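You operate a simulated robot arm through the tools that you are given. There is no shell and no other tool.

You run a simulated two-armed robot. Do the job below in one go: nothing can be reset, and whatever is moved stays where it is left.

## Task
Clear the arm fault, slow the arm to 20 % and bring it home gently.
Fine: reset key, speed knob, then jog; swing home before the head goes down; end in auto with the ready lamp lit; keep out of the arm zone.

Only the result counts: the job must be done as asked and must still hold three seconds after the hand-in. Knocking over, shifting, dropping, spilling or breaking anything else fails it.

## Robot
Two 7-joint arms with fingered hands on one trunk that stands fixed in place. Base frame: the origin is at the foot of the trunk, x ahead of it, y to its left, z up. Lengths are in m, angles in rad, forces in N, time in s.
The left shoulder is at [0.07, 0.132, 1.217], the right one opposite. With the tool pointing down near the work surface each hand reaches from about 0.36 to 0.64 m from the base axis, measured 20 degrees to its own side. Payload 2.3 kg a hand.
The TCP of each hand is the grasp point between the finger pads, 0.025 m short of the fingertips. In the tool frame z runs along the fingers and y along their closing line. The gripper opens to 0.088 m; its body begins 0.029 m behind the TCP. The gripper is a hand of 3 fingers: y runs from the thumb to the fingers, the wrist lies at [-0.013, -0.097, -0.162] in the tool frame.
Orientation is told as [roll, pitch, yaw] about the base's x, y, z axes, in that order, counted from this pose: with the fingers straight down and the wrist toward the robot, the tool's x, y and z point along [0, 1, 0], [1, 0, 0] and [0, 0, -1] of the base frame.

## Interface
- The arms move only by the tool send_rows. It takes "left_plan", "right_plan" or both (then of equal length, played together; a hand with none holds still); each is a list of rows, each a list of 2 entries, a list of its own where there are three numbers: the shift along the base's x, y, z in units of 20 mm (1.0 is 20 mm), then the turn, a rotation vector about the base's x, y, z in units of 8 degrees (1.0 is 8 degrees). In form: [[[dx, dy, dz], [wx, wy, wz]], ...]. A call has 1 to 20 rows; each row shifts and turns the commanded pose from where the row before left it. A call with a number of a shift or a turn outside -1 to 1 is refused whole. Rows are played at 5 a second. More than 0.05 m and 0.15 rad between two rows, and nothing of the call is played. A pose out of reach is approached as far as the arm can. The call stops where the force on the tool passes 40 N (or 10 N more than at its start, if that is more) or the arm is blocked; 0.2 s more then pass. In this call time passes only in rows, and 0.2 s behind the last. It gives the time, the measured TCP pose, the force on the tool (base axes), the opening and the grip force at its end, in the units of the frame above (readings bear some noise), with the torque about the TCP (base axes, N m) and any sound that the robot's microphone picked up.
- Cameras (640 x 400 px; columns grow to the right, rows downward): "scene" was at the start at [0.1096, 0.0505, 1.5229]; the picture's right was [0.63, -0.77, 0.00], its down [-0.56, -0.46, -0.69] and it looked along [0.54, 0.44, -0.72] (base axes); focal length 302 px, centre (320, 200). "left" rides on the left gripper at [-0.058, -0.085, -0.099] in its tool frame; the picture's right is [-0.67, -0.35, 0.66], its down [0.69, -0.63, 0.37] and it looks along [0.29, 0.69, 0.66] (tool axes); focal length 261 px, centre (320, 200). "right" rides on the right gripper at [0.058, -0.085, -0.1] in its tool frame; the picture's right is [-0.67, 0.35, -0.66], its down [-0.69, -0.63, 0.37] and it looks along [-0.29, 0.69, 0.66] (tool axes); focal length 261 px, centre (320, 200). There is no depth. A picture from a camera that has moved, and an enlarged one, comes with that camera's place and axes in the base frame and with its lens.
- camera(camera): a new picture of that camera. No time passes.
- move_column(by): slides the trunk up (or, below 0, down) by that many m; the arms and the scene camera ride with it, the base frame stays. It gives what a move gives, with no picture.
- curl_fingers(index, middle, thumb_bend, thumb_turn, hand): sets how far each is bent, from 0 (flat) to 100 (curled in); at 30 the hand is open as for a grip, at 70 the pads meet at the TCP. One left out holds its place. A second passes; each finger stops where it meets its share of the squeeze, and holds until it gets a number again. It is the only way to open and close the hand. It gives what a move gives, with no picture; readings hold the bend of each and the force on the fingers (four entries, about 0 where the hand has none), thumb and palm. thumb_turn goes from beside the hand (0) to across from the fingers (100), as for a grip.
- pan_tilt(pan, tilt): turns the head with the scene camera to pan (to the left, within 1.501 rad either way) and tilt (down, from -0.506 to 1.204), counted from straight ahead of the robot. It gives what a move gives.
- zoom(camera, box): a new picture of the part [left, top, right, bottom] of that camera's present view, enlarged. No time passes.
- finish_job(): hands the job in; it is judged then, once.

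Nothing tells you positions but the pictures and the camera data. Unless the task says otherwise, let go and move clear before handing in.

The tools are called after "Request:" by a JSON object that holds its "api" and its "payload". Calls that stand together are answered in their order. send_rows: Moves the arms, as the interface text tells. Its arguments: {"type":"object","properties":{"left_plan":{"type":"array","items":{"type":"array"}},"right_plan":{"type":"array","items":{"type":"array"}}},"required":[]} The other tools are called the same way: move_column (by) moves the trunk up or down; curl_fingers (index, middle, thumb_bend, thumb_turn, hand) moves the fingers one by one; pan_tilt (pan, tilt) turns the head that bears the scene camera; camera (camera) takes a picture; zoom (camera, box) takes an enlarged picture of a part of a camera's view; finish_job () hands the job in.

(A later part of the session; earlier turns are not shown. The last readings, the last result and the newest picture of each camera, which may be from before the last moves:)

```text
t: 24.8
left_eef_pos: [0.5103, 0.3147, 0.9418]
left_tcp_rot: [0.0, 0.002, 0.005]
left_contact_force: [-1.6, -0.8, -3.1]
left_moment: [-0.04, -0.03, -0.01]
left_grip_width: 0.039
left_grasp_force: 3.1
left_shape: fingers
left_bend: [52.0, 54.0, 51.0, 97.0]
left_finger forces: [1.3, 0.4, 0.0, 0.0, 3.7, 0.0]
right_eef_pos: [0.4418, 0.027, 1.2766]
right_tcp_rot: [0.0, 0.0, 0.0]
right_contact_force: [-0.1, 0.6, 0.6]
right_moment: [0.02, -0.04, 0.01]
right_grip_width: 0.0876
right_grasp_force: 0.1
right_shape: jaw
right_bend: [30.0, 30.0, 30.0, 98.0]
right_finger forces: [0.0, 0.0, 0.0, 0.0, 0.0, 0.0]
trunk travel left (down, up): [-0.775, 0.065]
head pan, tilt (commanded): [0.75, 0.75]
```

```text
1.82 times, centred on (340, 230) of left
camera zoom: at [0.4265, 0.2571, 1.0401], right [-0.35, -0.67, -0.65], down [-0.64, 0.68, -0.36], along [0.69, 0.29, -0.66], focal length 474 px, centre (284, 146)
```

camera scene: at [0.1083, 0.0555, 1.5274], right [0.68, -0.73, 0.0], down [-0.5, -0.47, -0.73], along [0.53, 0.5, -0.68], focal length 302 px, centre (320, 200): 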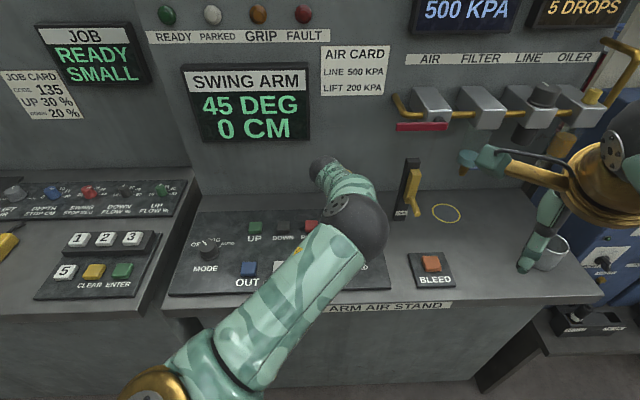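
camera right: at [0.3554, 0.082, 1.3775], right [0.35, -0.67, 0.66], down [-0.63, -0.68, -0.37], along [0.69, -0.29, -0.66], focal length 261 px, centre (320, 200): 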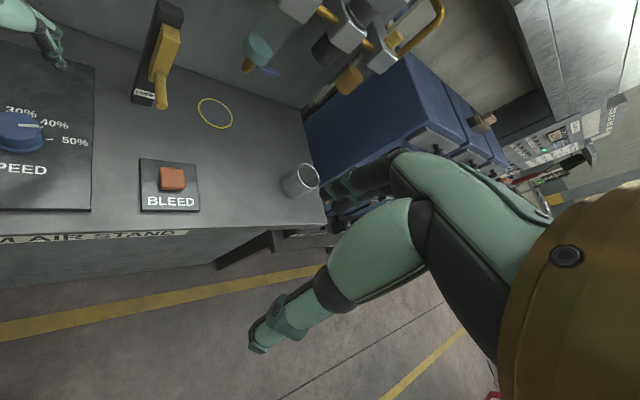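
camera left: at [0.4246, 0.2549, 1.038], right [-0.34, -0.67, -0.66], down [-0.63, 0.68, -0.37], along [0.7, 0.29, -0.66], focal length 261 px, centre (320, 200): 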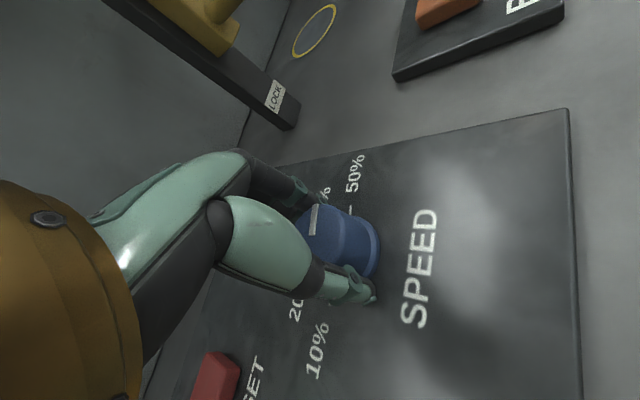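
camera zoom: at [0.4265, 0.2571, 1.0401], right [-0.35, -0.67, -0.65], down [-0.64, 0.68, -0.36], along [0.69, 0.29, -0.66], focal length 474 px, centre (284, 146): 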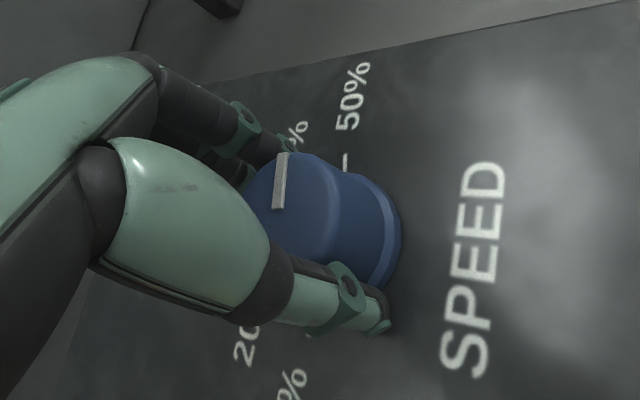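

The force is nearly zero now, with light grip on the knob. I'll tighten a bit and turn counter-clockwise by about 56°, then look.

Request:
{"api": "curl_fingers", "payload": {"hand": "left", "index": 62, "middle": 62, "thumb_bend": 60}}

Request:
{"api": "send_rows", "payload": {"left_plan": [[[0, 0, 0], [0, 0, 0.7]], [[0, 0, 0], [0, 0, 0.7]], [[0, 0, 0], [0, 0, 0.7]], [[0, 0, 0], [0, 0, 0.7]]]}}

Request:
{"api": "zoom", "payload": {"camera": "left", "box": [240, 120, 440, 340]}}

Request:
{"api": "zoom", "payload": {"camera": "right", "box": [0, 0, 160, 200]}}

```text
t: 25.8
left_eef_pos: [0.5133, 0.3153, 0.9426]
left_tcp_rot: [0.002, 0.001, 0.007]
left_contact_force: [-2.3, -0.6, -6.1]
left_moment: [0.03, -0.04, 0.0]
left_grip_width: 0.0377
left_grasp_force: 7.5
left_shape: fingers
left_bend: [54.0, 58.0, 51.0, 97.0]
left_finger forces: [4.2, 2.3, 0.0, 0.1, 8.5, 0.1]
right_eef_pos: [0.4399, 0.0273, 1.2766]
right_tcp_rot: [-0.001, 0.001, -0.001]
right_contact_force: [-0.6, 0.3, 1.4]
right_moment: [0.01, 0.03, 0.04]
right_grip_width: 0.0876
right_grasp_force: 0.1
right_shape: jaw
right_bend: [30.0, 30.0, 30.0, 98.0]
right_finger forces: [0.0, 0.1, 0.1, 0.0, 0.0, 0.0]
trunk travel left (down, up): [-0.775, 0.065]
head pan, tilt (commanded): [0.75, 0.75]
```

```text
t: 26.8
left_eef_pos: [0.512, 0.3152, 0.9434]
left_tcp_rot: [0.002, -0.001, 0.4]
left_contact_force: [-4.6, 1.0, -5.7]
left_moment: [0.04, -0.04, 0.03]
left_grip_width: 0.0376
left_grasp_force: 8.1
left_shape: fingers
left_bend: [55.0, 59.0, 51.0, 97.0]
left_finger forces: [3.7, 2.6, 0.0, 0.0, 9.3, 0.1]
right_eef_pos: [0.4395, 0.0279, 1.2769]
right_tcp_rot: [0.0, 0.0, 0.001]
right_contact_force: [-0.1, -0.1, -1.3]
right_moment: [0.03, 0.0, -0.02]
right_grip_width: 0.0877
right_grasp_force: 0.0
right_shape: jaw
right_bend: [30.0, 30.0, 30.0, 98.0]
right_finger forces: [0.0, 0.0, 0.0, 0.1, 0.0, 0.1]
trunk travel left (down, up): [-0.775, 0.065]
head pan, tilt (commanded): [0.75, 0.75]
```

```text
1.82 times, centred on (340, 230) of left
camera zoom: at [0.4557, 0.2302, 1.0409], right [-0.06, -0.75, -0.66], down [-0.85, 0.39, -0.37], along [0.53, 0.53, -0.66], focal length 474 px, centre (284, 146)
```

zoom: 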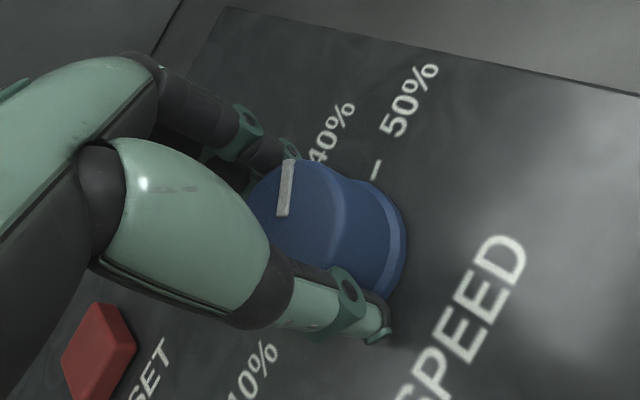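

```text
2.00 times, centred on (80, 100) of right
camera zoom: at [0.3551, 0.0838, 1.3774], right [0.35, -0.67, 0.66], down [-0.63, -0.69, -0.37], along [0.69, -0.29, -0.66], focal length 521 px, centre (800, 400)
```

zoom: 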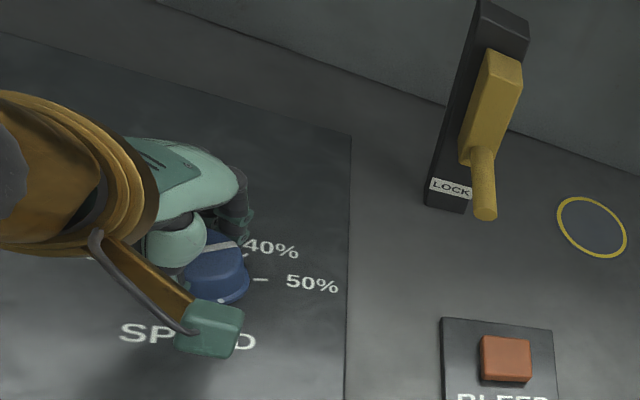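

The knob turns with the hand without slip. I'll keep turning in steps.

Request:
{"api": "send_rows", "payload": {"left_plan": [[[0, 0, 0], [0, 0, 0.8]], [[0, 0, 0], [0, 0, 0.8]], [[0, 0, 0], [0, 0, 0.8]], [[0, 0, 0], [0, 0, 0.8]], [[0, 0, 0], [0, 0, 0.8]], [[0, 0, 0], [0, 0, 0.8]]]}}

Request:
{"api": "camera", "payload": {"camera": "left"}}

Request:
{"api": "zoom", "payload": {"camera": "right", "box": [0, 0, 160, 200]}}

Request:
{"api": "camera", "payload": {"camera": "scene"}}

```text
t: 28.2
left_eef_pos: [0.5109, 0.3157, 0.9437]
left_tcp_rot: [-0.002, -0.001, 1.069]
left_contact_force: [-7.7, 1.8, -5.9]
left_moment: [0.13, 0.06, -0.06]
left_grip_width: 0.0375
left_grasp_force: 7.5
left_shape: fingers
left_bend: [56.0, 59.0, 50.0, 99.0]
left_finger forces: [3.4, 3.7, 0.0, 0.0, 8.9, 0.0]
right_eef_pos: [0.4378, 0.0289, 1.2767]
right_tcp_rot: [-0.001, -0.002, 0.0]
right_contact_force: [0.0, 0.2, -0.4]
right_moment: [-0.01, -0.03, -0.01]
right_grip_width: 0.0877
right_grasp_force: 0.1
right_shape: jaw
right_bend: [30.0, 30.0, 30.0, 98.0]
right_finger forces: [0.1, 0.0, 0.0, 0.1, 0.1, 0.0]
trunk travel left (down, up): [-0.775, 0.065]
head pan, tilt (commanded): [0.75, 0.75]
```

```text
taken
camera left: at [0.5203, 0.2144, 1.0413], right [0.42, -0.63, -0.65], down [-0.9, -0.22, -0.37], along [0.08, 0.75, -0.66], focal length 261 px, centre (320, 200)
```

left: 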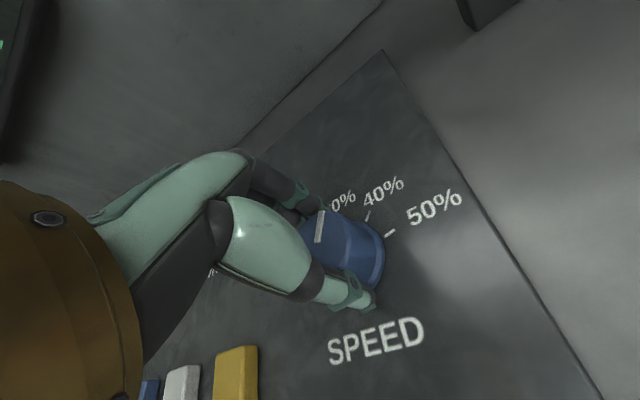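

```text
2.00 times, centred on (80, 100) of right
camera zoom: at [0.3536, 0.0843, 1.3778], right [0.35, -0.67, 0.66], down [-0.63, -0.69, -0.37], along [0.69, -0.29, -0.66], focal length 521 px, centre (800, 400)
```

zoom: 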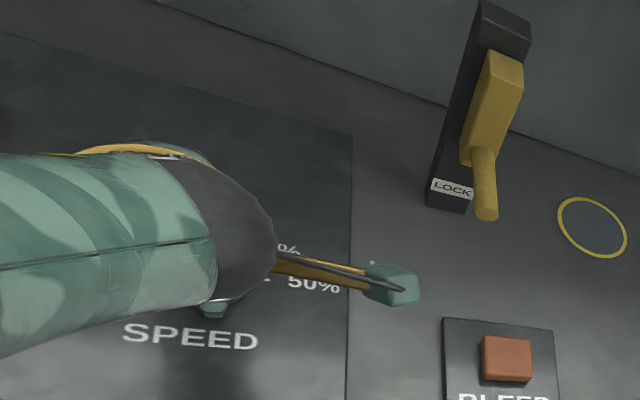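

```text
taken
camera scene: at [0.1063, 0.0579, 1.5275], right [0.68, -0.73, 0.0], down [-0.5, -0.47, -0.73], along [0.54, 0.5, -0.68], focal length 302 px, centre (320, 200)
```

scene: 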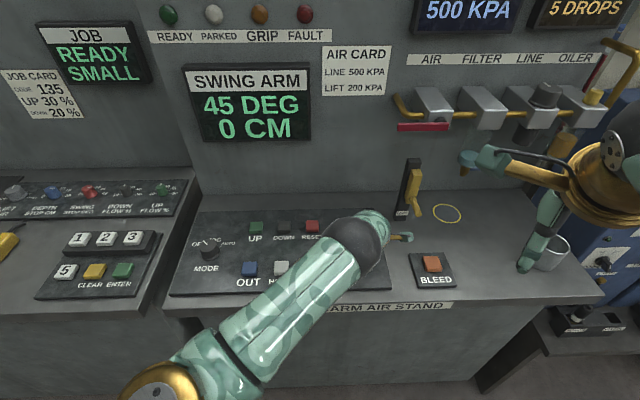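

The pointer now sits close to 30 %. I'll continue turning toward 20 %.

Request:
{"api": "send_rows", "payload": {"left_plan": [[[0, 0, 0], [0, 0, 0.8]], [[0, 0, 0], [0, 0, 0.8]], [[0, 0, 0], [0, 0, 0.8]], [[0, 0, 0], [0, 0, 0.8]]]}}

Request:
{"api": "camera", "payload": {"camera": "left"}}

```text
t: 29.2
left_eef_pos: [0.5103, 0.315, 0.9442]
left_tcp_rot: [0.0, 0.0, 1.516]
left_contact_force: [-7.1, 0.9, -0.7]
left_moment: [0.13, 0.14, -0.07]
left_grip_width: 0.0372
left_grasp_force: 8.1
left_shape: fingers
left_bend: [56.0, 58.0, 51.0, 99.0]
left_finger forces: [4.2, 4.5, 0.1, 0.0, 8.1, 0.0]
right_eef_pos: [0.4386, 0.0271, 1.2783]
right_tcp_rot: [0.001, -0.002, 0.002]
right_contact_force: [-0.4, 0.6, -0.1]
right_moment: [-0.05, 0.0, 0.0]
right_grip_width: 0.0875
right_grasp_force: 0.1
right_shape: jaw
right_bend: [30.0, 30.0, 30.0, 98.0]
right_finger forces: [0.1, 0.2, 0.0, 0.1, 0.0, 0.0]
trunk travel left (down, up): [-0.775, 0.065]
head pan, tilt (commanded): [0.75, 0.75]
```

```text
taken
camera left: at [0.5628, 0.2281, 1.0414], right [0.65, -0.38, -0.66], down [-0.72, -0.59, -0.37], along [-0.25, 0.71, -0.66], focal length 261 px, centre (320, 200)
```

left: 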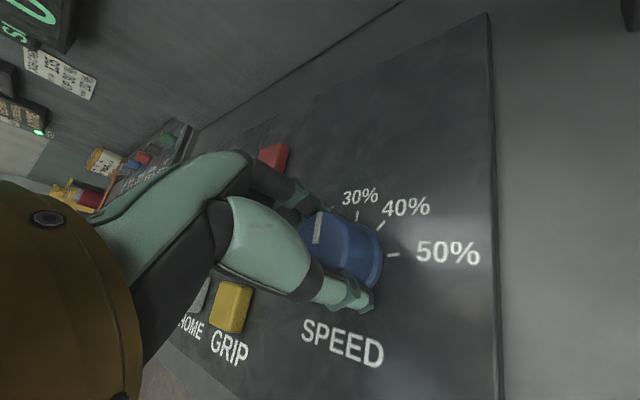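

Hand yaw is 1.516, so the pointer should be a bit past 30 %. I'll zoom to measure before the last part.

Request:
{"api": "zoom", "payload": {"camera": "left", "box": [260, 160, 440, 320]}}

```text
2.50 times, centred on (350, 240) of left
camera zoom: at [0.5628, 0.2281, 1.0414], right [0.65, -0.38, -0.66], down [-0.72, -0.59, -0.37], along [-0.25, 0.71, -0.66], focal length 652 px, centre (245, 100)
```

zoom: 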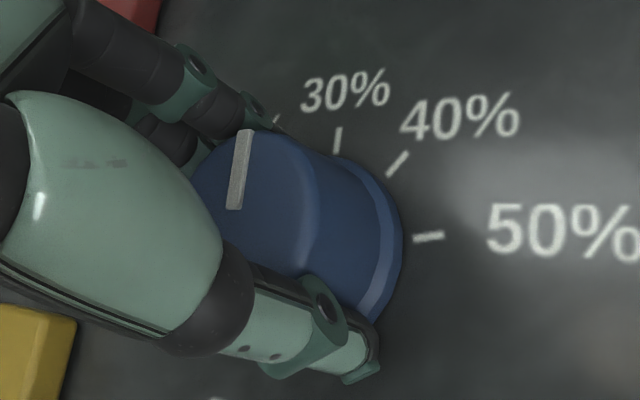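

Ticks are about 40° apart and the pointer is roughly 4–5° past 30 %, so about 35° more is needed. I'll turn on, checking that the arm can still reach.

Request:
{"api": "send_rows", "payload": {"left_plan": [[[0, 0, 0], [0, 0, 0.8]], [[0, 0, 0], [0, 0, 0.8]], [[0, 0, 0], [0, 0, 0.8]], [[0, 0, 0], [0, 0, 0.8]]]}}

Request:
{"api": "zoom", "payload": {"camera": "left", "box": [220, 120, 460, 340]}}

Request:
{"api": "camera", "payload": {"camera": "scene"}}

```text
t: 30.2
left_eef_pos: [0.4734, 0.324, 0.9553]
left_tcp_rot: [0.0, -0.001, 1.964]
left_contact_force: [-0.9, 0.1, 2.0]
left_moment: [-0.02, -0.01, -0.02]
left_grip_width: 0.0178
left_grasp_force: 1.1
left_shape: fingers
left_bend: [62.0, 62.0, 60.0, 98.0]
left_finger forces: [0.0, 0.0, 0.0, 0.1, 1.6, 0.0]
left hand out of reach, approached as far as the arm can: row 1, 2, 3, 4
right_eef_pos: [0.4421, 0.029, 1.2763]
right_tcp_rot: [-0.001, 0.002, 0.001]
right_contact_force: [-1.0, 1.0, -0.2]
right_moment: [-0.01, -0.02, 0.0]
right_grip_width: 0.0876
right_grasp_force: 0.1
right_shape: jaw
right_bend: [30.0, 30.0, 30.0, 98.0]
right_finger forces: [0.1, 0.0, 0.0, 0.0, 0.0, 0.0]
trunk travel left (down, up): [-0.775, 0.065]
head pan, tilt (commanded): [0.75, 0.75]
```

```text
1.82 times, centred on (340, 230) of left
camera zoom: at [0.5595, 0.2685, 1.0543], right [0.75, -0.06, -0.66], down [-0.39, -0.84, -0.36], along [-0.53, 0.53, -0.66], focal length 474 px, centre (284, 146)
```

zoom: 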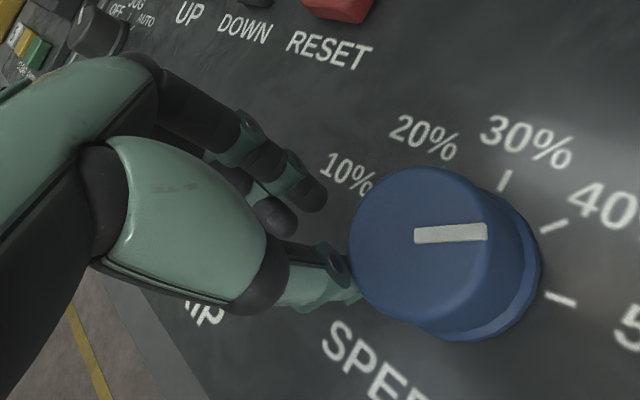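

```text
taken
camera scene: at [0.109, 0.0586, 1.5273], right [0.68, -0.73, 0.0], down [-0.5, -0.47, -0.73], along [0.53, 0.5, -0.68], focal length 302 px, centre (320, 200)
```

scene: 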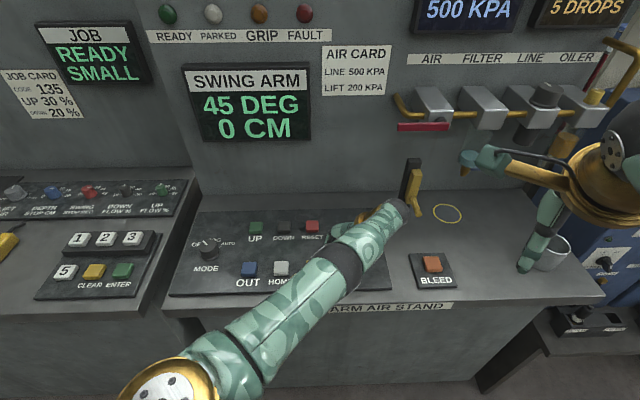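

The last rows went out of reach; the hand slid off and the knob was dragged back to about +58° (between 40 and 50 %). Nothing else was touched; I'll lift, reopen, turn the wrist back to yaw ≈0 and regrip within the reachable range.

Request:
{"api": "send_rows", "payload": {"left_plan": [[[0, 0, 0.5], [0, 0, 0]], [[0, 0, 1], [0, 0, 0]], [[0, 0, 1], [0, 0, 0]], [[0, 0, 1], [0, 0, 0]], [[0, 0, 1], [0, 0, 0]]]}}

Request:
{"api": "curl_fingers", "payload": {"hand": "left", "index": 30, "middle": 30, "thumb_bend": 30}}

Request:
{"api": "camera", "payload": {"camera": "left"}}

```text
t: 31.4
left_eef_pos: [0.4731, 0.3211, 1.0474]
left_tcp_rot: [0.001, -0.002, 1.964]
left_contact_force: [0.0, -0.7, 1.3]
left_moment: [0.0, 0.01, 0.0]
left_grip_width: 0.0175
left_grasp_force: 0.1
left_shape: fingers
left_bend: [62.0, 62.0, 60.0, 98.0]
left_finger forces: [0.0, 0.0, 0.0, 0.0, 0.0, 0.1]
right_eef_pos: [0.441, 0.0269, 1.2753]
right_tcp_rot: [0.001, 0.001, 0.001]
right_contact_force: [0.3, 0.8, -0.2]
right_moment: [0.01, -0.02, 0.0]
right_grip_width: 0.0878
right_grasp_force: 0.1
right_shape: jaw
right_bend: [30.0, 30.0, 30.0, 98.0]
right_finger forces: [0.1, 0.0, 0.0, 0.0, 0.1, 0.0]
trunk travel left (down, up): [-0.775, 0.065]
head pan, tilt (commanded): [0.75, 0.75]
```

```text
t: 32.4
left_eef_pos: [0.4739, 0.3218, 1.0464]
left_tcp_rot: [0.001, 0.0, 1.962]
left_contact_force: [0.3, 0.0, -1.0]
left_moment: [-0.03, -0.01, -0.01]
left_grip_width: 0.0843
left_grasp_force: 0.1
left_shape: fingers
left_bend: [30.0, 30.0, 30.0, 98.0]
left_finger forces: [0.0, 0.1, 0.0, 0.0, 0.1, 0.1]
right_eef_pos: [0.4407, 0.0263, 1.2773]
right_tcp_rot: [-0.003, 0.0, 0.001]
right_contact_force: [0.3, -0.2, -0.6]
right_moment: [0.0, 0.0, 0.0]
right_grip_width: 0.0876
right_grasp_force: 0.0
right_shape: jaw
right_bend: [30.0, 30.0, 30.0, 98.0]
right_finger forces: [0.0, 0.0, 0.0, 0.0, 0.0, 0.0]
trunk travel left (down, up): [-0.775, 0.065]
head pan, tilt (commanded): [0.75, 0.75]
```

```text
taken
camera left: at [0.5584, 0.2664, 1.1448], right [0.75, -0.07, -0.66], down [-0.39, -0.84, -0.37], along [-0.53, 0.53, -0.66], focal length 261 px, centre (320, 200)
```

left: 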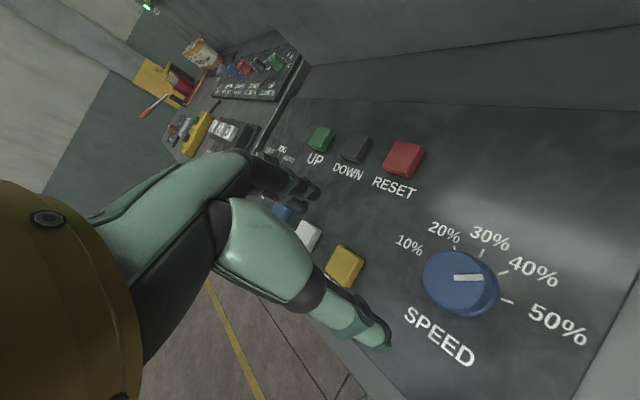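

A clear overview of the panel now. I'll zoom on the knob for a better centre and pointer reading.

Request:
{"api": "zoom", "payload": {"camera": "left", "box": [380, 200, 600, 370]}}

```text
2.35 times, centred on (490, 285) of left
camera zoom: at [0.5584, 0.2664, 1.1448], right [0.75, -0.07, -0.66], down [-0.39, -0.84, -0.37], along [-0.53, 0.53, -0.66], focal length 613 px, centre (-80, 0)
```

zoom: 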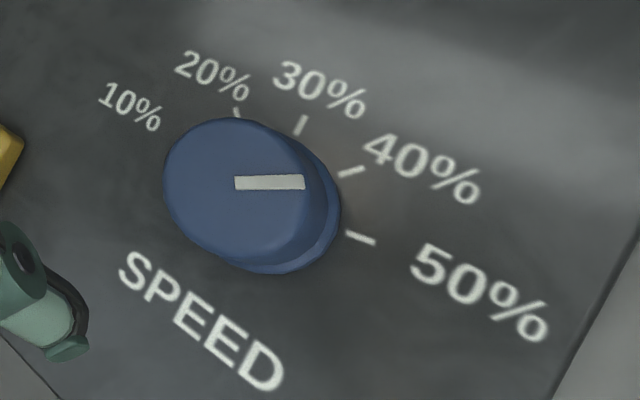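

The pointer sits midway between 40 and 50 %. I'll rotate the wrist back to about yaw −0.2 over the knob so I have ~100° of travel.

Request:
{"api": "send_rows", "payload": {"left_plan": [[[0.1, -0.02, 0.1], [0, 0, -0.97]], [[0.1, -0.02, 0.1], [0, 0, -0.97]], [[0.1, -0.02, 0], [0, 0, -0.97]], [[0.1, -0.02, 0], [0, 0, -0.97]], [[0.1, -0.02, 0], [0, 0, -0.97]], [[0.1, -0.02, 0], [0, 0, -0.97]], [[0.1, -0.02, 0], [0, 0, -0.97]], [[0.1, -0.02, 0], [0, 0, -0.97]], [[0.1, -0.02, 0], [0, 0, -0.97]], [[0.1, -0.02, 0], [0, 0, -0.97]], [[0.1, -0.02, 0], [0, 0, -0.97]], [[0.1, -0.02, 0], [0, 0, -0.97]], [[0.1, -0.02, 0], [0, 0, -0.97]], [[0.1, -0.02, 0], [0, 0, -0.97]], [[0.1, -0.02, 0], [0, 0, -0.97]], [[0.1, -0.02, 0], [0, 0, -0.97]]]}}

Request:
{"api": "camera", "payload": {"camera": "left"}}

Request:
{"api": "camera", "payload": {"camera": "right"}}

```text
t: 35.8
left_eef_pos: [0.5051, 0.3153, 1.0503]
left_tcp_rot: [-0.001, -0.002, -0.206]
left_contact_force: [-1.1, -0.1, 0.2]
left_moment: [0.0, -0.04, -0.01]
left_grip_width: 0.0845
left_grasp_force: 0.1
left_shape: fingers
left_bend: [30.0, 30.0, 30.0, 98.0]
left_finger forces: [0.0, 0.0, 0.0, 0.1, 0.0, 0.0]
right_eef_pos: [0.4394, 0.0267, 1.2768]
right_tcp_rot: [-0.001, 0.002, -0.002]
right_contact_force: [0.3, 0.3, 0.1]
right_moment: [-0.03, 0.04, -0.02]
right_grip_width: 0.0875
right_grasp_force: 0.0
right_shape: jaw
right_bend: [30.0, 30.0, 30.0, 98.0]
right_finger forces: [0.0, 0.0, 0.0, 0.0, 0.0, 0.1]
trunk travel left (down, up): [-0.775, 0.065]
head pan, tilt (commanded): [0.75, 0.75]
```

```text
taken
camera left: at [0.4097, 0.2774, 1.149], right [-0.48, -0.58, -0.66], down [-0.47, 0.8, -0.37], along [0.74, 0.14, -0.66], focal length 261 px, centre (320, 200)
```

left: 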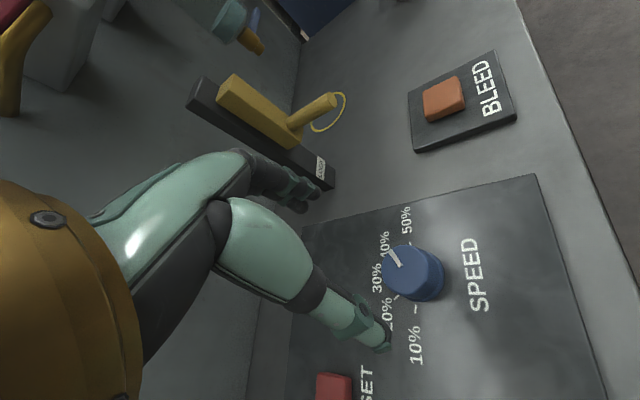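

```text
taken
camera right: at [0.3554, 0.0833, 1.3773], right [0.35, -0.67, 0.66], down [-0.63, -0.69, -0.37], along [0.69, -0.29, -0.66], focal length 261 px, centre (320, 200)
```

right: 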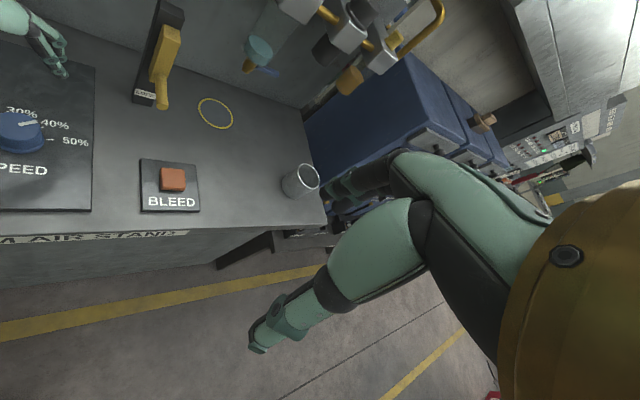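

The hand is at yaw −0.206 above the knob (centre ≈0.508, 0.315). I'll descend to the working height and close on it.

Request:
{"api": "send_rows", "payload": {"left_plan": [[[0.1, 0, -1], [0, 0, 0]], [[0.05, 0, -1], [0, 0, 0]], [[0, 0, -1], [0, 0, 0]], [[0, 0, -1], [0, 0, 0]], [[0, 0, -0.8], [0, 0, 0]], [[0, 0, -0.5], [0, 0, 0]]]}}

Request:
{"api": "zoom", "payload": {"camera": "left", "box": [220, 120, 460, 380]}}

Request:
{"api": "curl_fingers", "payload": {"hand": "left", "index": 60, "middle": 60, "thumb_bend": 58}}

Request:
{"api": "zoom", "payload": {"camera": "left", "box": [220, 120, 460, 380]}}

```text
t: 37.2
left_eef_pos: [0.5092, 0.3151, 0.9472]
left_tcp_rot: [0.0, -0.001, -0.206]
left_contact_force: [0.9, -1.8, -0.2]
left_moment: [-0.02, -0.02, 0.0]
left_grip_width: 0.0846
left_grasp_force: 0.1
left_shape: fingers
left_bend: [30.0, 30.0, 30.0, 98.0]
left_finger forces: [0.0, 0.0, 0.1, 0.0, 0.1, 0.0]
right_eef_pos: [0.441, 0.0262, 1.2766]
right_tcp_rot: [0.0, 0.0, 0.0]
right_contact_force: [0.0, -0.5, -0.5]
right_moment: [-0.01, 0.01, 0.02]
right_grip_width: 0.0877
right_grasp_force: 0.0
right_shape: jaw
right_bend: [30.0, 30.0, 30.0, 98.0]
right_finger forces: [0.1, 0.0, 0.0, 0.0, 0.0, 0.1]
trunk travel left (down, up): [-0.775, 0.065]
head pan, tilt (commanded): [0.75, 0.75]
```

```text
1.54 times, centred on (340, 250) of left
camera zoom: at [0.4132, 0.2758, 1.0437], right [-0.48, -0.58, -0.66], down [-0.48, 0.8, -0.37], along [0.74, 0.14, -0.66], focal length 401 px, centre (289, 123)
```

zoom: 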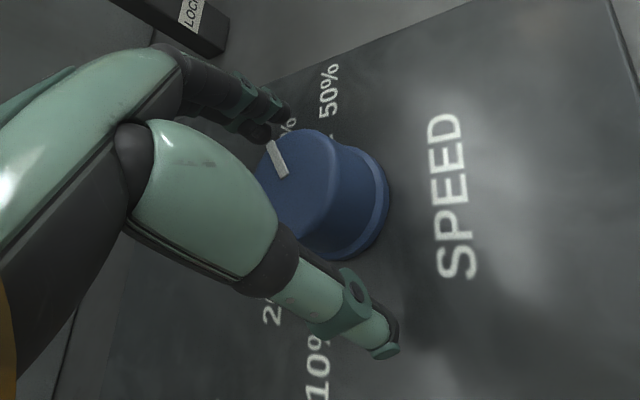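

```text
t: 38.2
left_eef_pos: [0.5107, 0.3142, 0.9453]
left_tcp_rot: [-0.001, -0.001, -0.206]
left_contact_force: [6.3, 0.8, 3.6]
left_moment: [0.0, -0.16, 0.0]
left_grip_width: 0.0372
left_grasp_force: 7.2
left_shape: fingers
left_bend: [53.0, 56.0, 52.0, 97.0]
left_finger forces: [5.7, 3.9, 0.1, 0.0, 3.6, 0.1]
right_eef_pos: [0.4438, 0.025, 1.2753]
right_tcp_rot: [0.0, 0.001, -0.001]
right_contact_force: [0.0, 0.4, -0.3]
right_moment: [-0.01, 0.02, 0.0]
right_grip_width: 0.0877
right_grasp_force: 0.1
right_shape: jaw
right_bend: [30.0, 30.0, 30.0, 98.0]
right_finger forces: [0.2, 0.0, 0.0, 0.0, 0.1, 0.1]
trunk travel left (down, up): [-0.775, 0.065]
head pan, tilt (commanded): [0.75, 0.75]
```

```text
1.54 times, centred on (340, 250) of left
camera zoom: at [0.415, 0.2754, 1.0435], right [-0.48, -0.58, -0.66], down [-0.48, 0.8, -0.37], along [0.74, 0.14, -0.66], focal length 401 px, centre (289, 123)
```

zoom: 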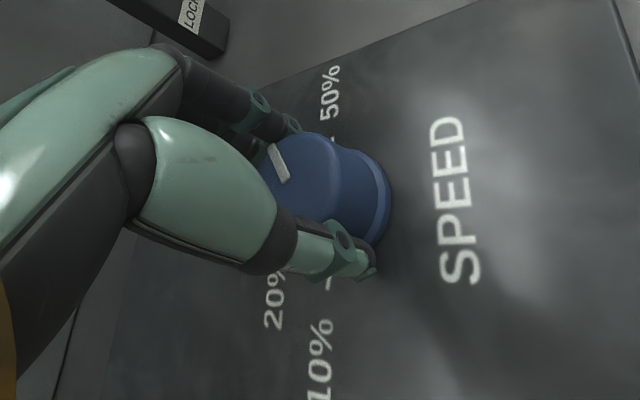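

Good even grip. Now I'll turn counter-clockwise about 79° and check.

Request:
{"api": "send_rows", "payload": {"left_plan": [[[0, 0, 0], [0, 0, 0.8]], [[0, 0, 0], [0, 0, 0.8]], [[0, 0, 0], [0, 0, 0.8]], [[0, 0, 0], [0, 0, 0.8]], [[0, 0, 0], [0, 0, 0.8]], [[0, 0, 0], [0, 0, 0.8]], [[0, 0, 0], [0, 0, 0.8]], [[0, 0, 0], [0, 0, 0.8]], [[0, 0, 0], [0, 0, 0.8]], [[0, 0, 0], [0, 0, 0.8]], [[0, 0, 0], [0, 0, 0.8]], [[0, 0, 0], [0, 0, 0.8]]]}}

Request:
{"api": "zoom", "payload": {"camera": "left", "box": [240, 130, 460, 330]}}

```text
t: 40.8
left_eef_pos: [0.5073, 0.3136, 0.945]
left_tcp_rot: [0.002, 0.001, 1.137]
left_contact_force: [-1.4, 1.2, 1.7]
left_moment: [0.04, 0.02, -0.02]
left_grip_width: 0.0372
left_grasp_force: 5.9
left_shape: fingers
left_bend: [54.0, 57.0, 52.0, 97.0]
left_finger forces: [3.8, 2.5, 0.0, 0.1, 5.4, 0.1]
right_eef_pos: [0.439, 0.027, 1.2771]
right_tcp_rot: [-0.001, 0.001, 0.001]
right_contact_force: [0.2, 0.4, 0.2]
right_moment: [0.01, -0.03, 0.02]
right_grip_width: 0.0875
right_grasp_force: 0.1
right_shape: jaw
right_bend: [30.0, 30.0, 30.0, 98.0]
right_finger forces: [0.1, 0.0, 0.0, 0.0, 0.1, 0.0]
trunk travel left (down, up): [-0.775, 0.065]
head pan, tilt (commanded): [0.75, 0.75]
```

```text
2.00 times, centred on (350, 230) of left
camera zoom: at [0.5239, 0.214, 1.0434], right [0.46, -0.6, -0.66], down [-0.89, -0.28, -0.37], along [0.03, 0.75, -0.66], focal length 521 px, centre (260, 140)
```

zoom: 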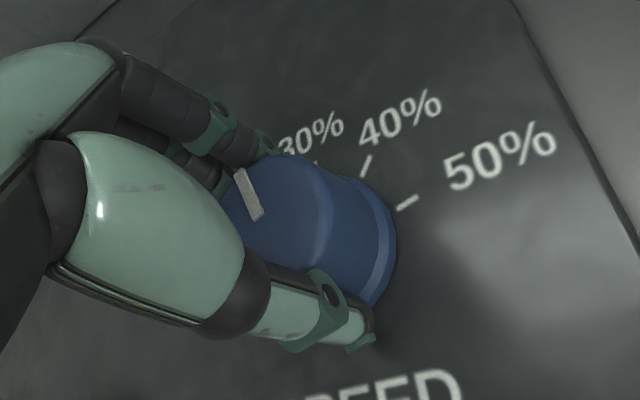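

The pointer is at about −16° (20 % is at −40°). I'll turn 23° more, staying just within reach.

Request:
{"api": "send_rows", "payload": {"left_plan": [[[0, 0, 0], [0, 0, 0.72]], [[0, 0, 0], [0, 0, 0.72]], [[0, 0, 0], [0, 0, 0.72]], [[0, 0, 0], [0, 0, 0.72]]]}}

Request:
{"api": "zoom", "payload": {"camera": "left", "box": [240, 130, 460, 330]}}

```text
t: 41.8
left_eef_pos: [0.5071, 0.3148, 0.9459]
left_tcp_rot: [0.001, -0.001, 1.538]
left_contact_force: [-2.6, 0.7, -0.1]
left_moment: [0.04, 0.04, 0.0]
left_grip_width: 0.0376
left_grasp_force: 6.0
left_shape: fingers
left_bend: [54.0, 57.0, 51.0, 98.0]
left_finger forces: [3.5, 2.8, 0.0, 0.0, 5.6, 0.1]
right_eef_pos: [0.4392, 0.0279, 1.2774]
right_tcp_rot: [0.0, 0.0, -0.001]
right_contact_force: [-0.7, -0.4, -1.2]
right_moment: [0.02, 0.0, -0.01]
right_grip_width: 0.0877
right_grasp_force: 0.0
right_shape: jaw
right_bend: [30.0, 30.0, 30.0, 98.0]
right_finger forces: [0.0, 0.0, 0.1, 0.1, 0.0, 0.0]
trunk travel left (down, up): [-0.775, 0.065]
head pan, tilt (commanded): [0.75, 0.75]
```

```text
2.00 times, centred on (350, 230) of left
camera zoom: at [0.5618, 0.228, 1.0436], right [0.66, -0.37, -0.66], down [-0.7, -0.61, -0.37], along [-0.26, 0.7, -0.66], focal length 521 px, centre (260, 140)
```

zoom: 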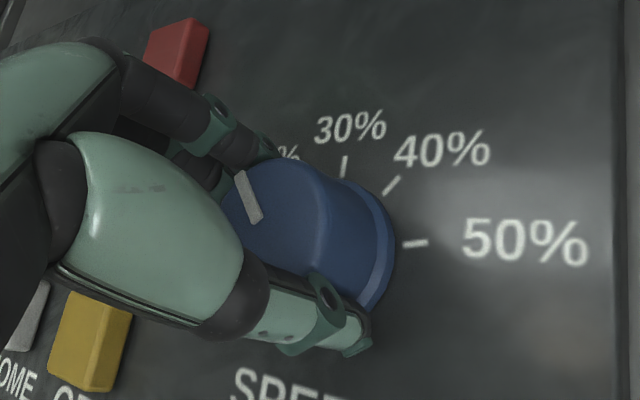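

The pointer should now be within a couple of degrees of 20 %. I'll open the hand, rise and inspect.

Request:
{"api": "curl_fingers", "payload": {"hand": "left", "index": 30, "middle": 30, "thumb_bend": 30}}

Request:
{"api": "send_rows", "payload": {"left_plan": [[[0, 0, 0.5], [0, 0, 0]], [[0, 0, 1], [0, 0, 0]], [[0, 0, 1], [0, 0, 0]], [[0, 0, 1], [0, 0, 0]], [[0, 0, 1], [0, 0, 0]], [[0, 0, 1], [0, 0, 0]]]}}

Request:
{"api": "camera", "payload": {"camera": "left"}}

Request:
{"api": "zoom", "payload": {"camera": "left", "box": [340, 180, 540, 340]}}

```text
t: 42.8
left_eef_pos: [0.5082, 0.3124, 0.9457]
left_tcp_rot: [0.0, -0.001, 1.536]
left_contact_force: [0.8, 1.0, -0.1]
left_moment: [0.04, -0.01, 0.02]
left_grip_width: 0.0844
left_grasp_force: 0.1
left_shape: fingers
left_bend: [30.0, 30.0, 30.0, 98.0]
left_finger forces: [0.0, 0.0, 0.0, 0.1, 0.0, 0.1]
right_eef_pos: [0.4406, 0.0258, 1.2762]
right_tcp_rot: [0.0, -0.001, 0.0]
right_contact_force: [0.3, -1.4, -0.2]
right_moment: [0.01, -0.02, -0.02]
right_grip_width: 0.0876
right_grasp_force: 0.1
right_shape: jaw
right_bend: [30.0, 30.0, 30.0, 98.0]
right_finger forces: [0.0, 0.0, 0.1, 0.0, 0.0, 0.0]
trunk travel left (down, up): [-0.775, 0.065]
head pan, tilt (commanded): [0.75, 0.75]
```

```text
t: 44.2
left_eef_pos: [0.5083, 0.3149, 1.0558]
left_tcp_rot: [0.001, -0.001, 1.536]
left_contact_force: [0.2, 0.8, 0.4]
left_moment: [0.01, 0.02, 0.01]
left_grip_width: 0.0845
left_grasp_force: 0.1
left_shape: fingers
left_bend: [30.0, 30.0, 30.0, 98.0]
left_finger forces: [0.0, 0.0, 0.0, 0.1, 0.1, 0.0]
right_eef_pos: [0.4395, 0.027, 1.2768]
right_tcp_rot: [0.0, 0.0, -0.001]
right_contact_force: [0.0, 0.0, 0.9]
right_moment: [-0.02, 0.01, -0.02]
right_grip_width: 0.0874
right_grasp_force: 0.2
right_shape: jaw
right_bend: [30.0, 30.0, 30.0, 98.0]
right_finger forces: [0.0, 0.1, 0.0, 0.1, 0.0, 0.0]
trunk travel left (down, up): [-0.775, 0.065]
head pan, tilt (commanded): [0.75, 0.75]
```

```text
taken
camera left: at [0.5625, 0.2289, 1.1536], right [0.66, -0.37, -0.66], down [-0.71, -0.61, -0.37], along [-0.26, 0.7, -0.66], focal length 261 px, centre (320, 200)
```

left: 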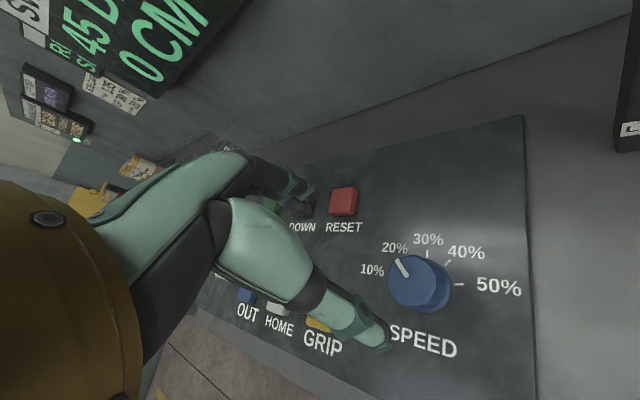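

```text
2.50 times, centred on (440, 260) of left
camera zoom: at [0.5625, 0.2289, 1.1536], right [0.66, -0.37, -0.66], down [-0.71, -0.61, -0.37], along [-0.26, 0.7, -0.66], focal length 652 px, centre (20, 50)
```

zoom: 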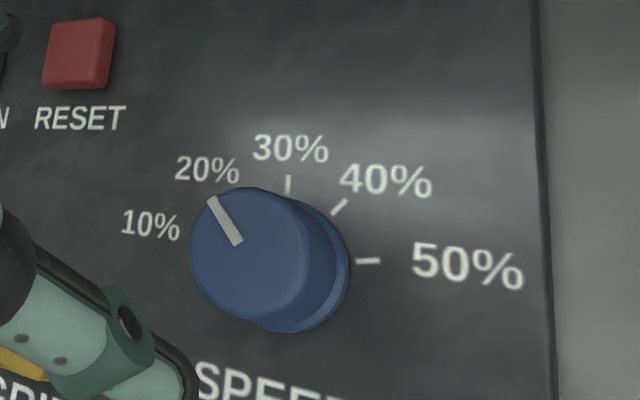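

The pointer now reads 20 % (about −39° against −40°). Next I'll go over to the MODE knob at ≈(0.26, 0.588) at safe height and look at it closely.

Request:
{"api": "send_rows", "payload": {"left_plan": [[[-0.886, 0.94, 0], [0, 0, 0]], [[-0.886, 0.94, 0], [0, 0, 0]], [[-0.886, 0.94, 0], [0, 0, 0]], [[-0.886, 0.94, 0], [0, 0, 0]], [[-0.886, 0.94, 0], [0, 0, 0]], [[-0.886, 0.94, 0], [0, 0, 0]], [[-0.886, 0.94, 0], [0, 0, 0]], [[-0.886, 0.94, 0], [0, 0, 0]], [[-0.886, 0.94, 0], [0, 0, 0]], [[-0.886, 0.94, 0], [0, 0, 0]], [[-0.886, 0.94, 0], [0, 0, 0]], [[-0.886, 0.94, 0], [0, 0, 0]], [[-0.886, 0.94, 0], [0, 0, 0]], [[-0.886, 0.94, 0], [0, 0, 0]]]}}

Request:
{"api": "camera", "payload": {"camera": "left"}}

Request:
{"api": "camera", "payload": {"camera": "scene"}}

```text
t: 47.2
left_eef_pos: [0.2609, 0.5784, 1.0543]
left_tcp_rot: [0.0, 0.001, 1.536]
left_contact_force: [0.4, 1.3, 0.5]
left_moment: [0.0, -0.01, -0.01]
left_grip_width: 0.0844
left_grasp_force: 0.1
left_shape: fingers
left_bend: [30.0, 30.0, 30.0, 98.0]
left_finger forces: [0.0, 0.0, 0.1, 0.0, 0.0, 0.1]
right_eef_pos: [0.4396, 0.029, 1.2775]
right_tcp_rot: [-0.001, -0.001, 0.002]
right_contact_force: [0.6, -1.1, -0.2]
right_moment: [0.0, 0.05, 0.03]
right_grip_width: 0.0873
right_grasp_force: 0.0
right_shape: jaw
right_bend: [30.0, 30.0, 30.0, 98.0]
right_finger forces: [0.1, 0.1, 0.0, 0.1, 0.0, 0.0]
trunk travel left (down, up): [-0.775, 0.065]
head pan, tilt (commanded): [0.75, 0.75]
```

```text
taken
camera left: at [0.3161, 0.493, 1.1528], right [0.66, -0.37, -0.66], down [-0.71, -0.61, -0.37], along [-0.26, 0.7, -0.66], focal length 261 px, centre (320, 200)
```

left: 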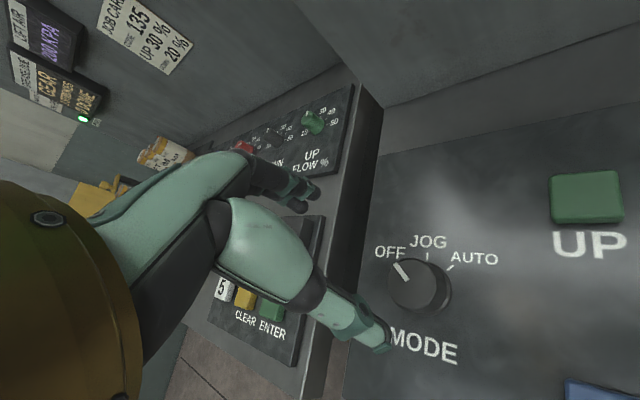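

```text
taken
camera scene: at [0.1071, 0.0573, 1.5274], right [0.68, -0.73, 0.0], down [-0.5, -0.47, -0.73], along [0.54, 0.5, -0.68], focal length 302 px, centre (320, 200)
```

scene: 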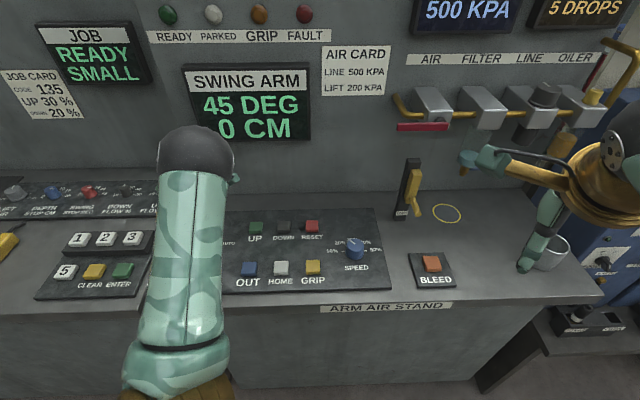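

Now the scene camera sees the speed knob and the left camera sees MODE. I'll zoom into both.

Request:
{"api": "zoom", "payload": {"camera": "scene", "box": [300, 210, 400, 290]}}

Request:
{"api": "zoom", "payload": {"camera": "left", "box": [340, 210, 520, 370]}}

```text
5.00 times, centred on (350, 250) of scene
camera zoom: at [0.1071, 0.0573, 1.5274], right [0.68, -0.73, 0.0], down [-0.5, -0.47, -0.73], along [0.54, 0.5, -0.68], focal length 1512 px, centre (170, -50)
```

zoom: 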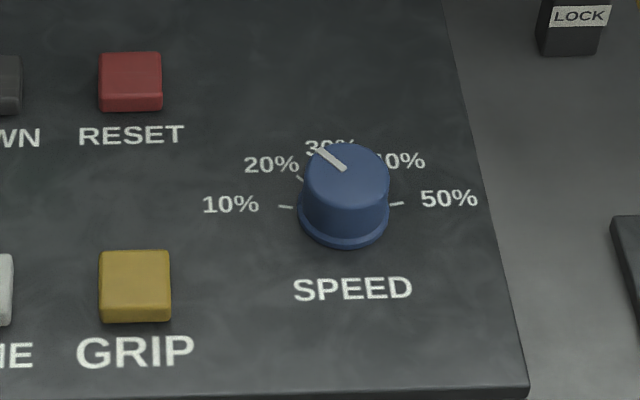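

```text
2.50 times, centred on (430, 290) of left
camera zoom: at [0.3161, 0.493, 1.1528], right [0.66, -0.37, -0.66], down [-0.71, -0.61, -0.37], along [-0.26, 0.7, -0.66], focal length 652 px, centre (45, -25)
```

zoom: 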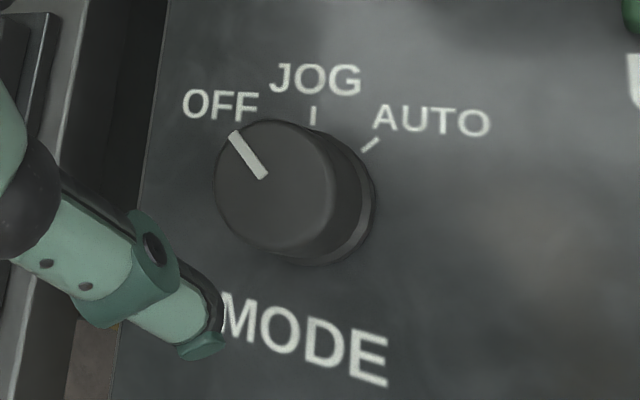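

Speed reads 20 % in the scene view too. MODE's centre is at about (0.261, 0.577) with OFF/JOG/AUTO 45° apart; I'll descend over it.

Request:
{"api": "send_rows", "payload": {"left_plan": [[[0, -0.05, -1], [0, 0, 0]], [[0, 0, -1], [0, 0, 0]], [[0, 0, -1], [0, 0, 0]], [[0, 0, -1], [0, 0, 0]], [[0, 0, -0.9], [0, 0, 0]], [[0, 0, -0.5], [0, 0, 0]]]}}

Request:
{"api": "camera", "payload": {"camera": "left"}}

```text
t: 48.6
left_eef_pos: [0.2601, 0.5768, 0.9483]
left_tcp_rot: [0.001, 0.0, 1.538]
left_contact_force: [0.0, -0.4, -0.4]
left_moment: [-0.01, -0.01, -0.01]
left_grip_width: 0.0844
left_grasp_force: 0.0
left_shape: fingers
left_bend: [30.0, 30.0, 30.0, 98.0]
left_finger forces: [0.1, 0.0, 0.1, 0.0, 0.0, 0.0]
right_eef_pos: [0.4417, 0.0276, 1.2762]
right_tcp_rot: [0.002, -0.002, 0.0]
right_contact_force: [-0.5, 0.4, -0.4]
right_moment: [0.0, -0.01, 0.0]
right_grip_width: 0.0874
right_grasp_force: 0.1
right_shape: jaw
right_bend: [30.0, 30.0, 30.0, 98.0]
right_finger forces: [0.0, 0.0, 0.0, 0.0, 0.0, 0.0]
trunk travel left (down, up): [-0.775, 0.065]
head pan, tilt (commanded): [0.75, 0.75]
```

```text
taken
camera left: at [0.3152, 0.4909, 1.0457], right [0.66, -0.37, -0.66], down [-0.71, -0.61, -0.37], along [-0.26, 0.7, -0.66], focal length 261 px, centre (320, 200)
```

left: 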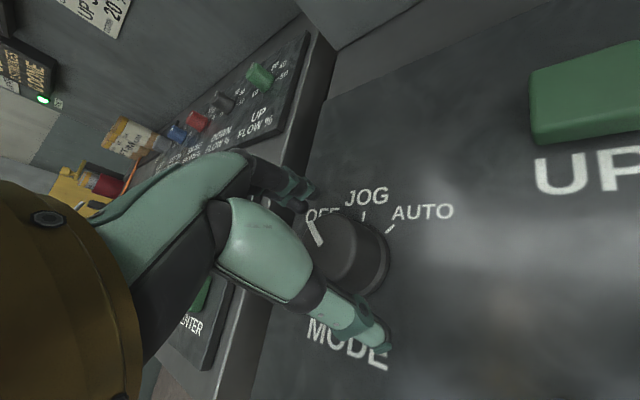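

The MODE knob sits between the fingers just as the speed knob did. Closing on it.

Request:
{"api": "curl_fingers", "payload": {"hand": "left", "index": 64, "middle": 64, "thumb_bend": 62}}

Request:
{"api": "zoom", "payload": {"camera": "left", "box": [220, 130, 460, 370]}}

```text
t: 49.6
left_eef_pos: [0.2592, 0.5771, 0.9466]
left_tcp_rot: [-0.001, 0.001, 1.538]
left_contact_force: [-1.1, -0.6, 0.4]
left_moment: [0.04, 0.01, -0.05]
left_grip_width: 0.0358
left_grasp_force: 8.9
left_shape: fingers
left_bend: [56.0, 59.0, 52.0, 97.0]
left_finger forces: [4.9, 4.1, 0.0, 0.0, 9.4, 0.0]
right_eef_pos: [0.4402, 0.027, 1.2773]
right_tcp_rot: [-0.001, 0.003, -0.001]
right_contact_force: [0.8, 0.0, 0.1]
right_moment: [0.01, -0.01, -0.02]
right_grip_width: 0.0876
right_grasp_force: 0.0
right_shape: jaw
right_bend: [30.0, 30.0, 30.0, 98.0]
right_finger forces: [0.0, 0.1, 0.0, 0.1, 0.0, 0.0]
trunk travel left (down, up): [-0.775, 0.065]
head pan, tilt (commanded): [0.75, 0.75]
```

```text
1.67 times, centred on (340, 250) of left
camera zoom: at [0.3149, 0.4908, 1.0461], right [0.66, -0.37, -0.66], down [-0.71, -0.61, -0.37], along [-0.26, 0.7, -0.66], focal length 434 px, centre (287, 117)
```

zoom: 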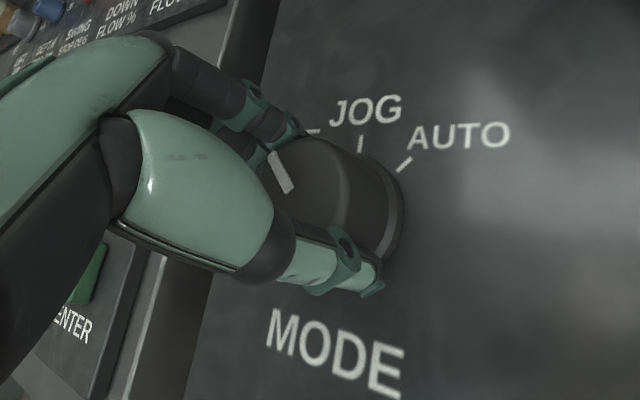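

Firm, centred grip. I'll turn MODE clockwise 45° to JOG.

Request:
{"api": "send_rows", "payload": {"left_plan": [[[0, 0, 0], [0, 0, -0.75]], [[0, 0, 0], [0, 0, -0.75]], [[0, 0, 0], [0, 0, -0.75]], [[0, 0, 0], [0, 0, -0.75]], [[0, 0, 0], [0, 0, -0.75]], [[0, 0, 0], [0, 0, -0.75]], [[0, 0, 0], [0, 0, -0.75]], [[0, 0, 0], [0, 0, -0.4]]]}}

Request:
{"api": "zoom", "payload": {"camera": "left", "box": [220, 130, 460, 370]}}

```text
t: 51.4
left_eef_pos: [0.2614, 0.5773, 0.9491]
left_tcp_rot: [0.01, -0.008, 0.794]
left_contact_force: [3.0, -1.9, 0.4]
left_moment: [-0.04, -0.08, 0.0]
left_grip_width: 0.0362
left_grasp_force: 8.9
left_shape: fingers
left_bend: [55.0, 59.0, 53.0, 95.0]
left_finger forces: [5.7, 3.3, 0.0, 0.1, 9.3, 0.1]
right_eef_pos: [0.443, 0.025, 1.2761]
right_tcp_rot: [0.0, 0.002, -0.003]
right_contact_force: [-0.4, 0.4, 1.0]
right_moment: [-0.05, -0.04, 0.01]
right_grip_width: 0.0879
right_grasp_force: 0.0
right_shape: jaw
right_bend: [30.0, 30.0, 30.0, 98.0]
right_finger forces: [0.0, 0.0, 0.0, 0.0, 0.1, 0.0]
trunk travel left (down, up): [-0.775, 0.065]
head pan, tilt (commanded): [0.75, 0.75]
```

```text
1.67 times, centred on (340, 250) of left
camera zoom: at [0.2431, 0.4761, 1.0449], right [0.23, -0.71, -0.66], down [-0.93, 0.04, -0.36], along [0.28, 0.7, -0.65], focal length 434 px, centre (287, 117)
```

zoom: 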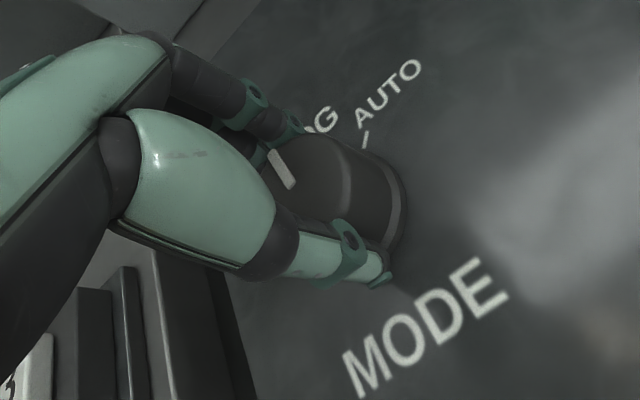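

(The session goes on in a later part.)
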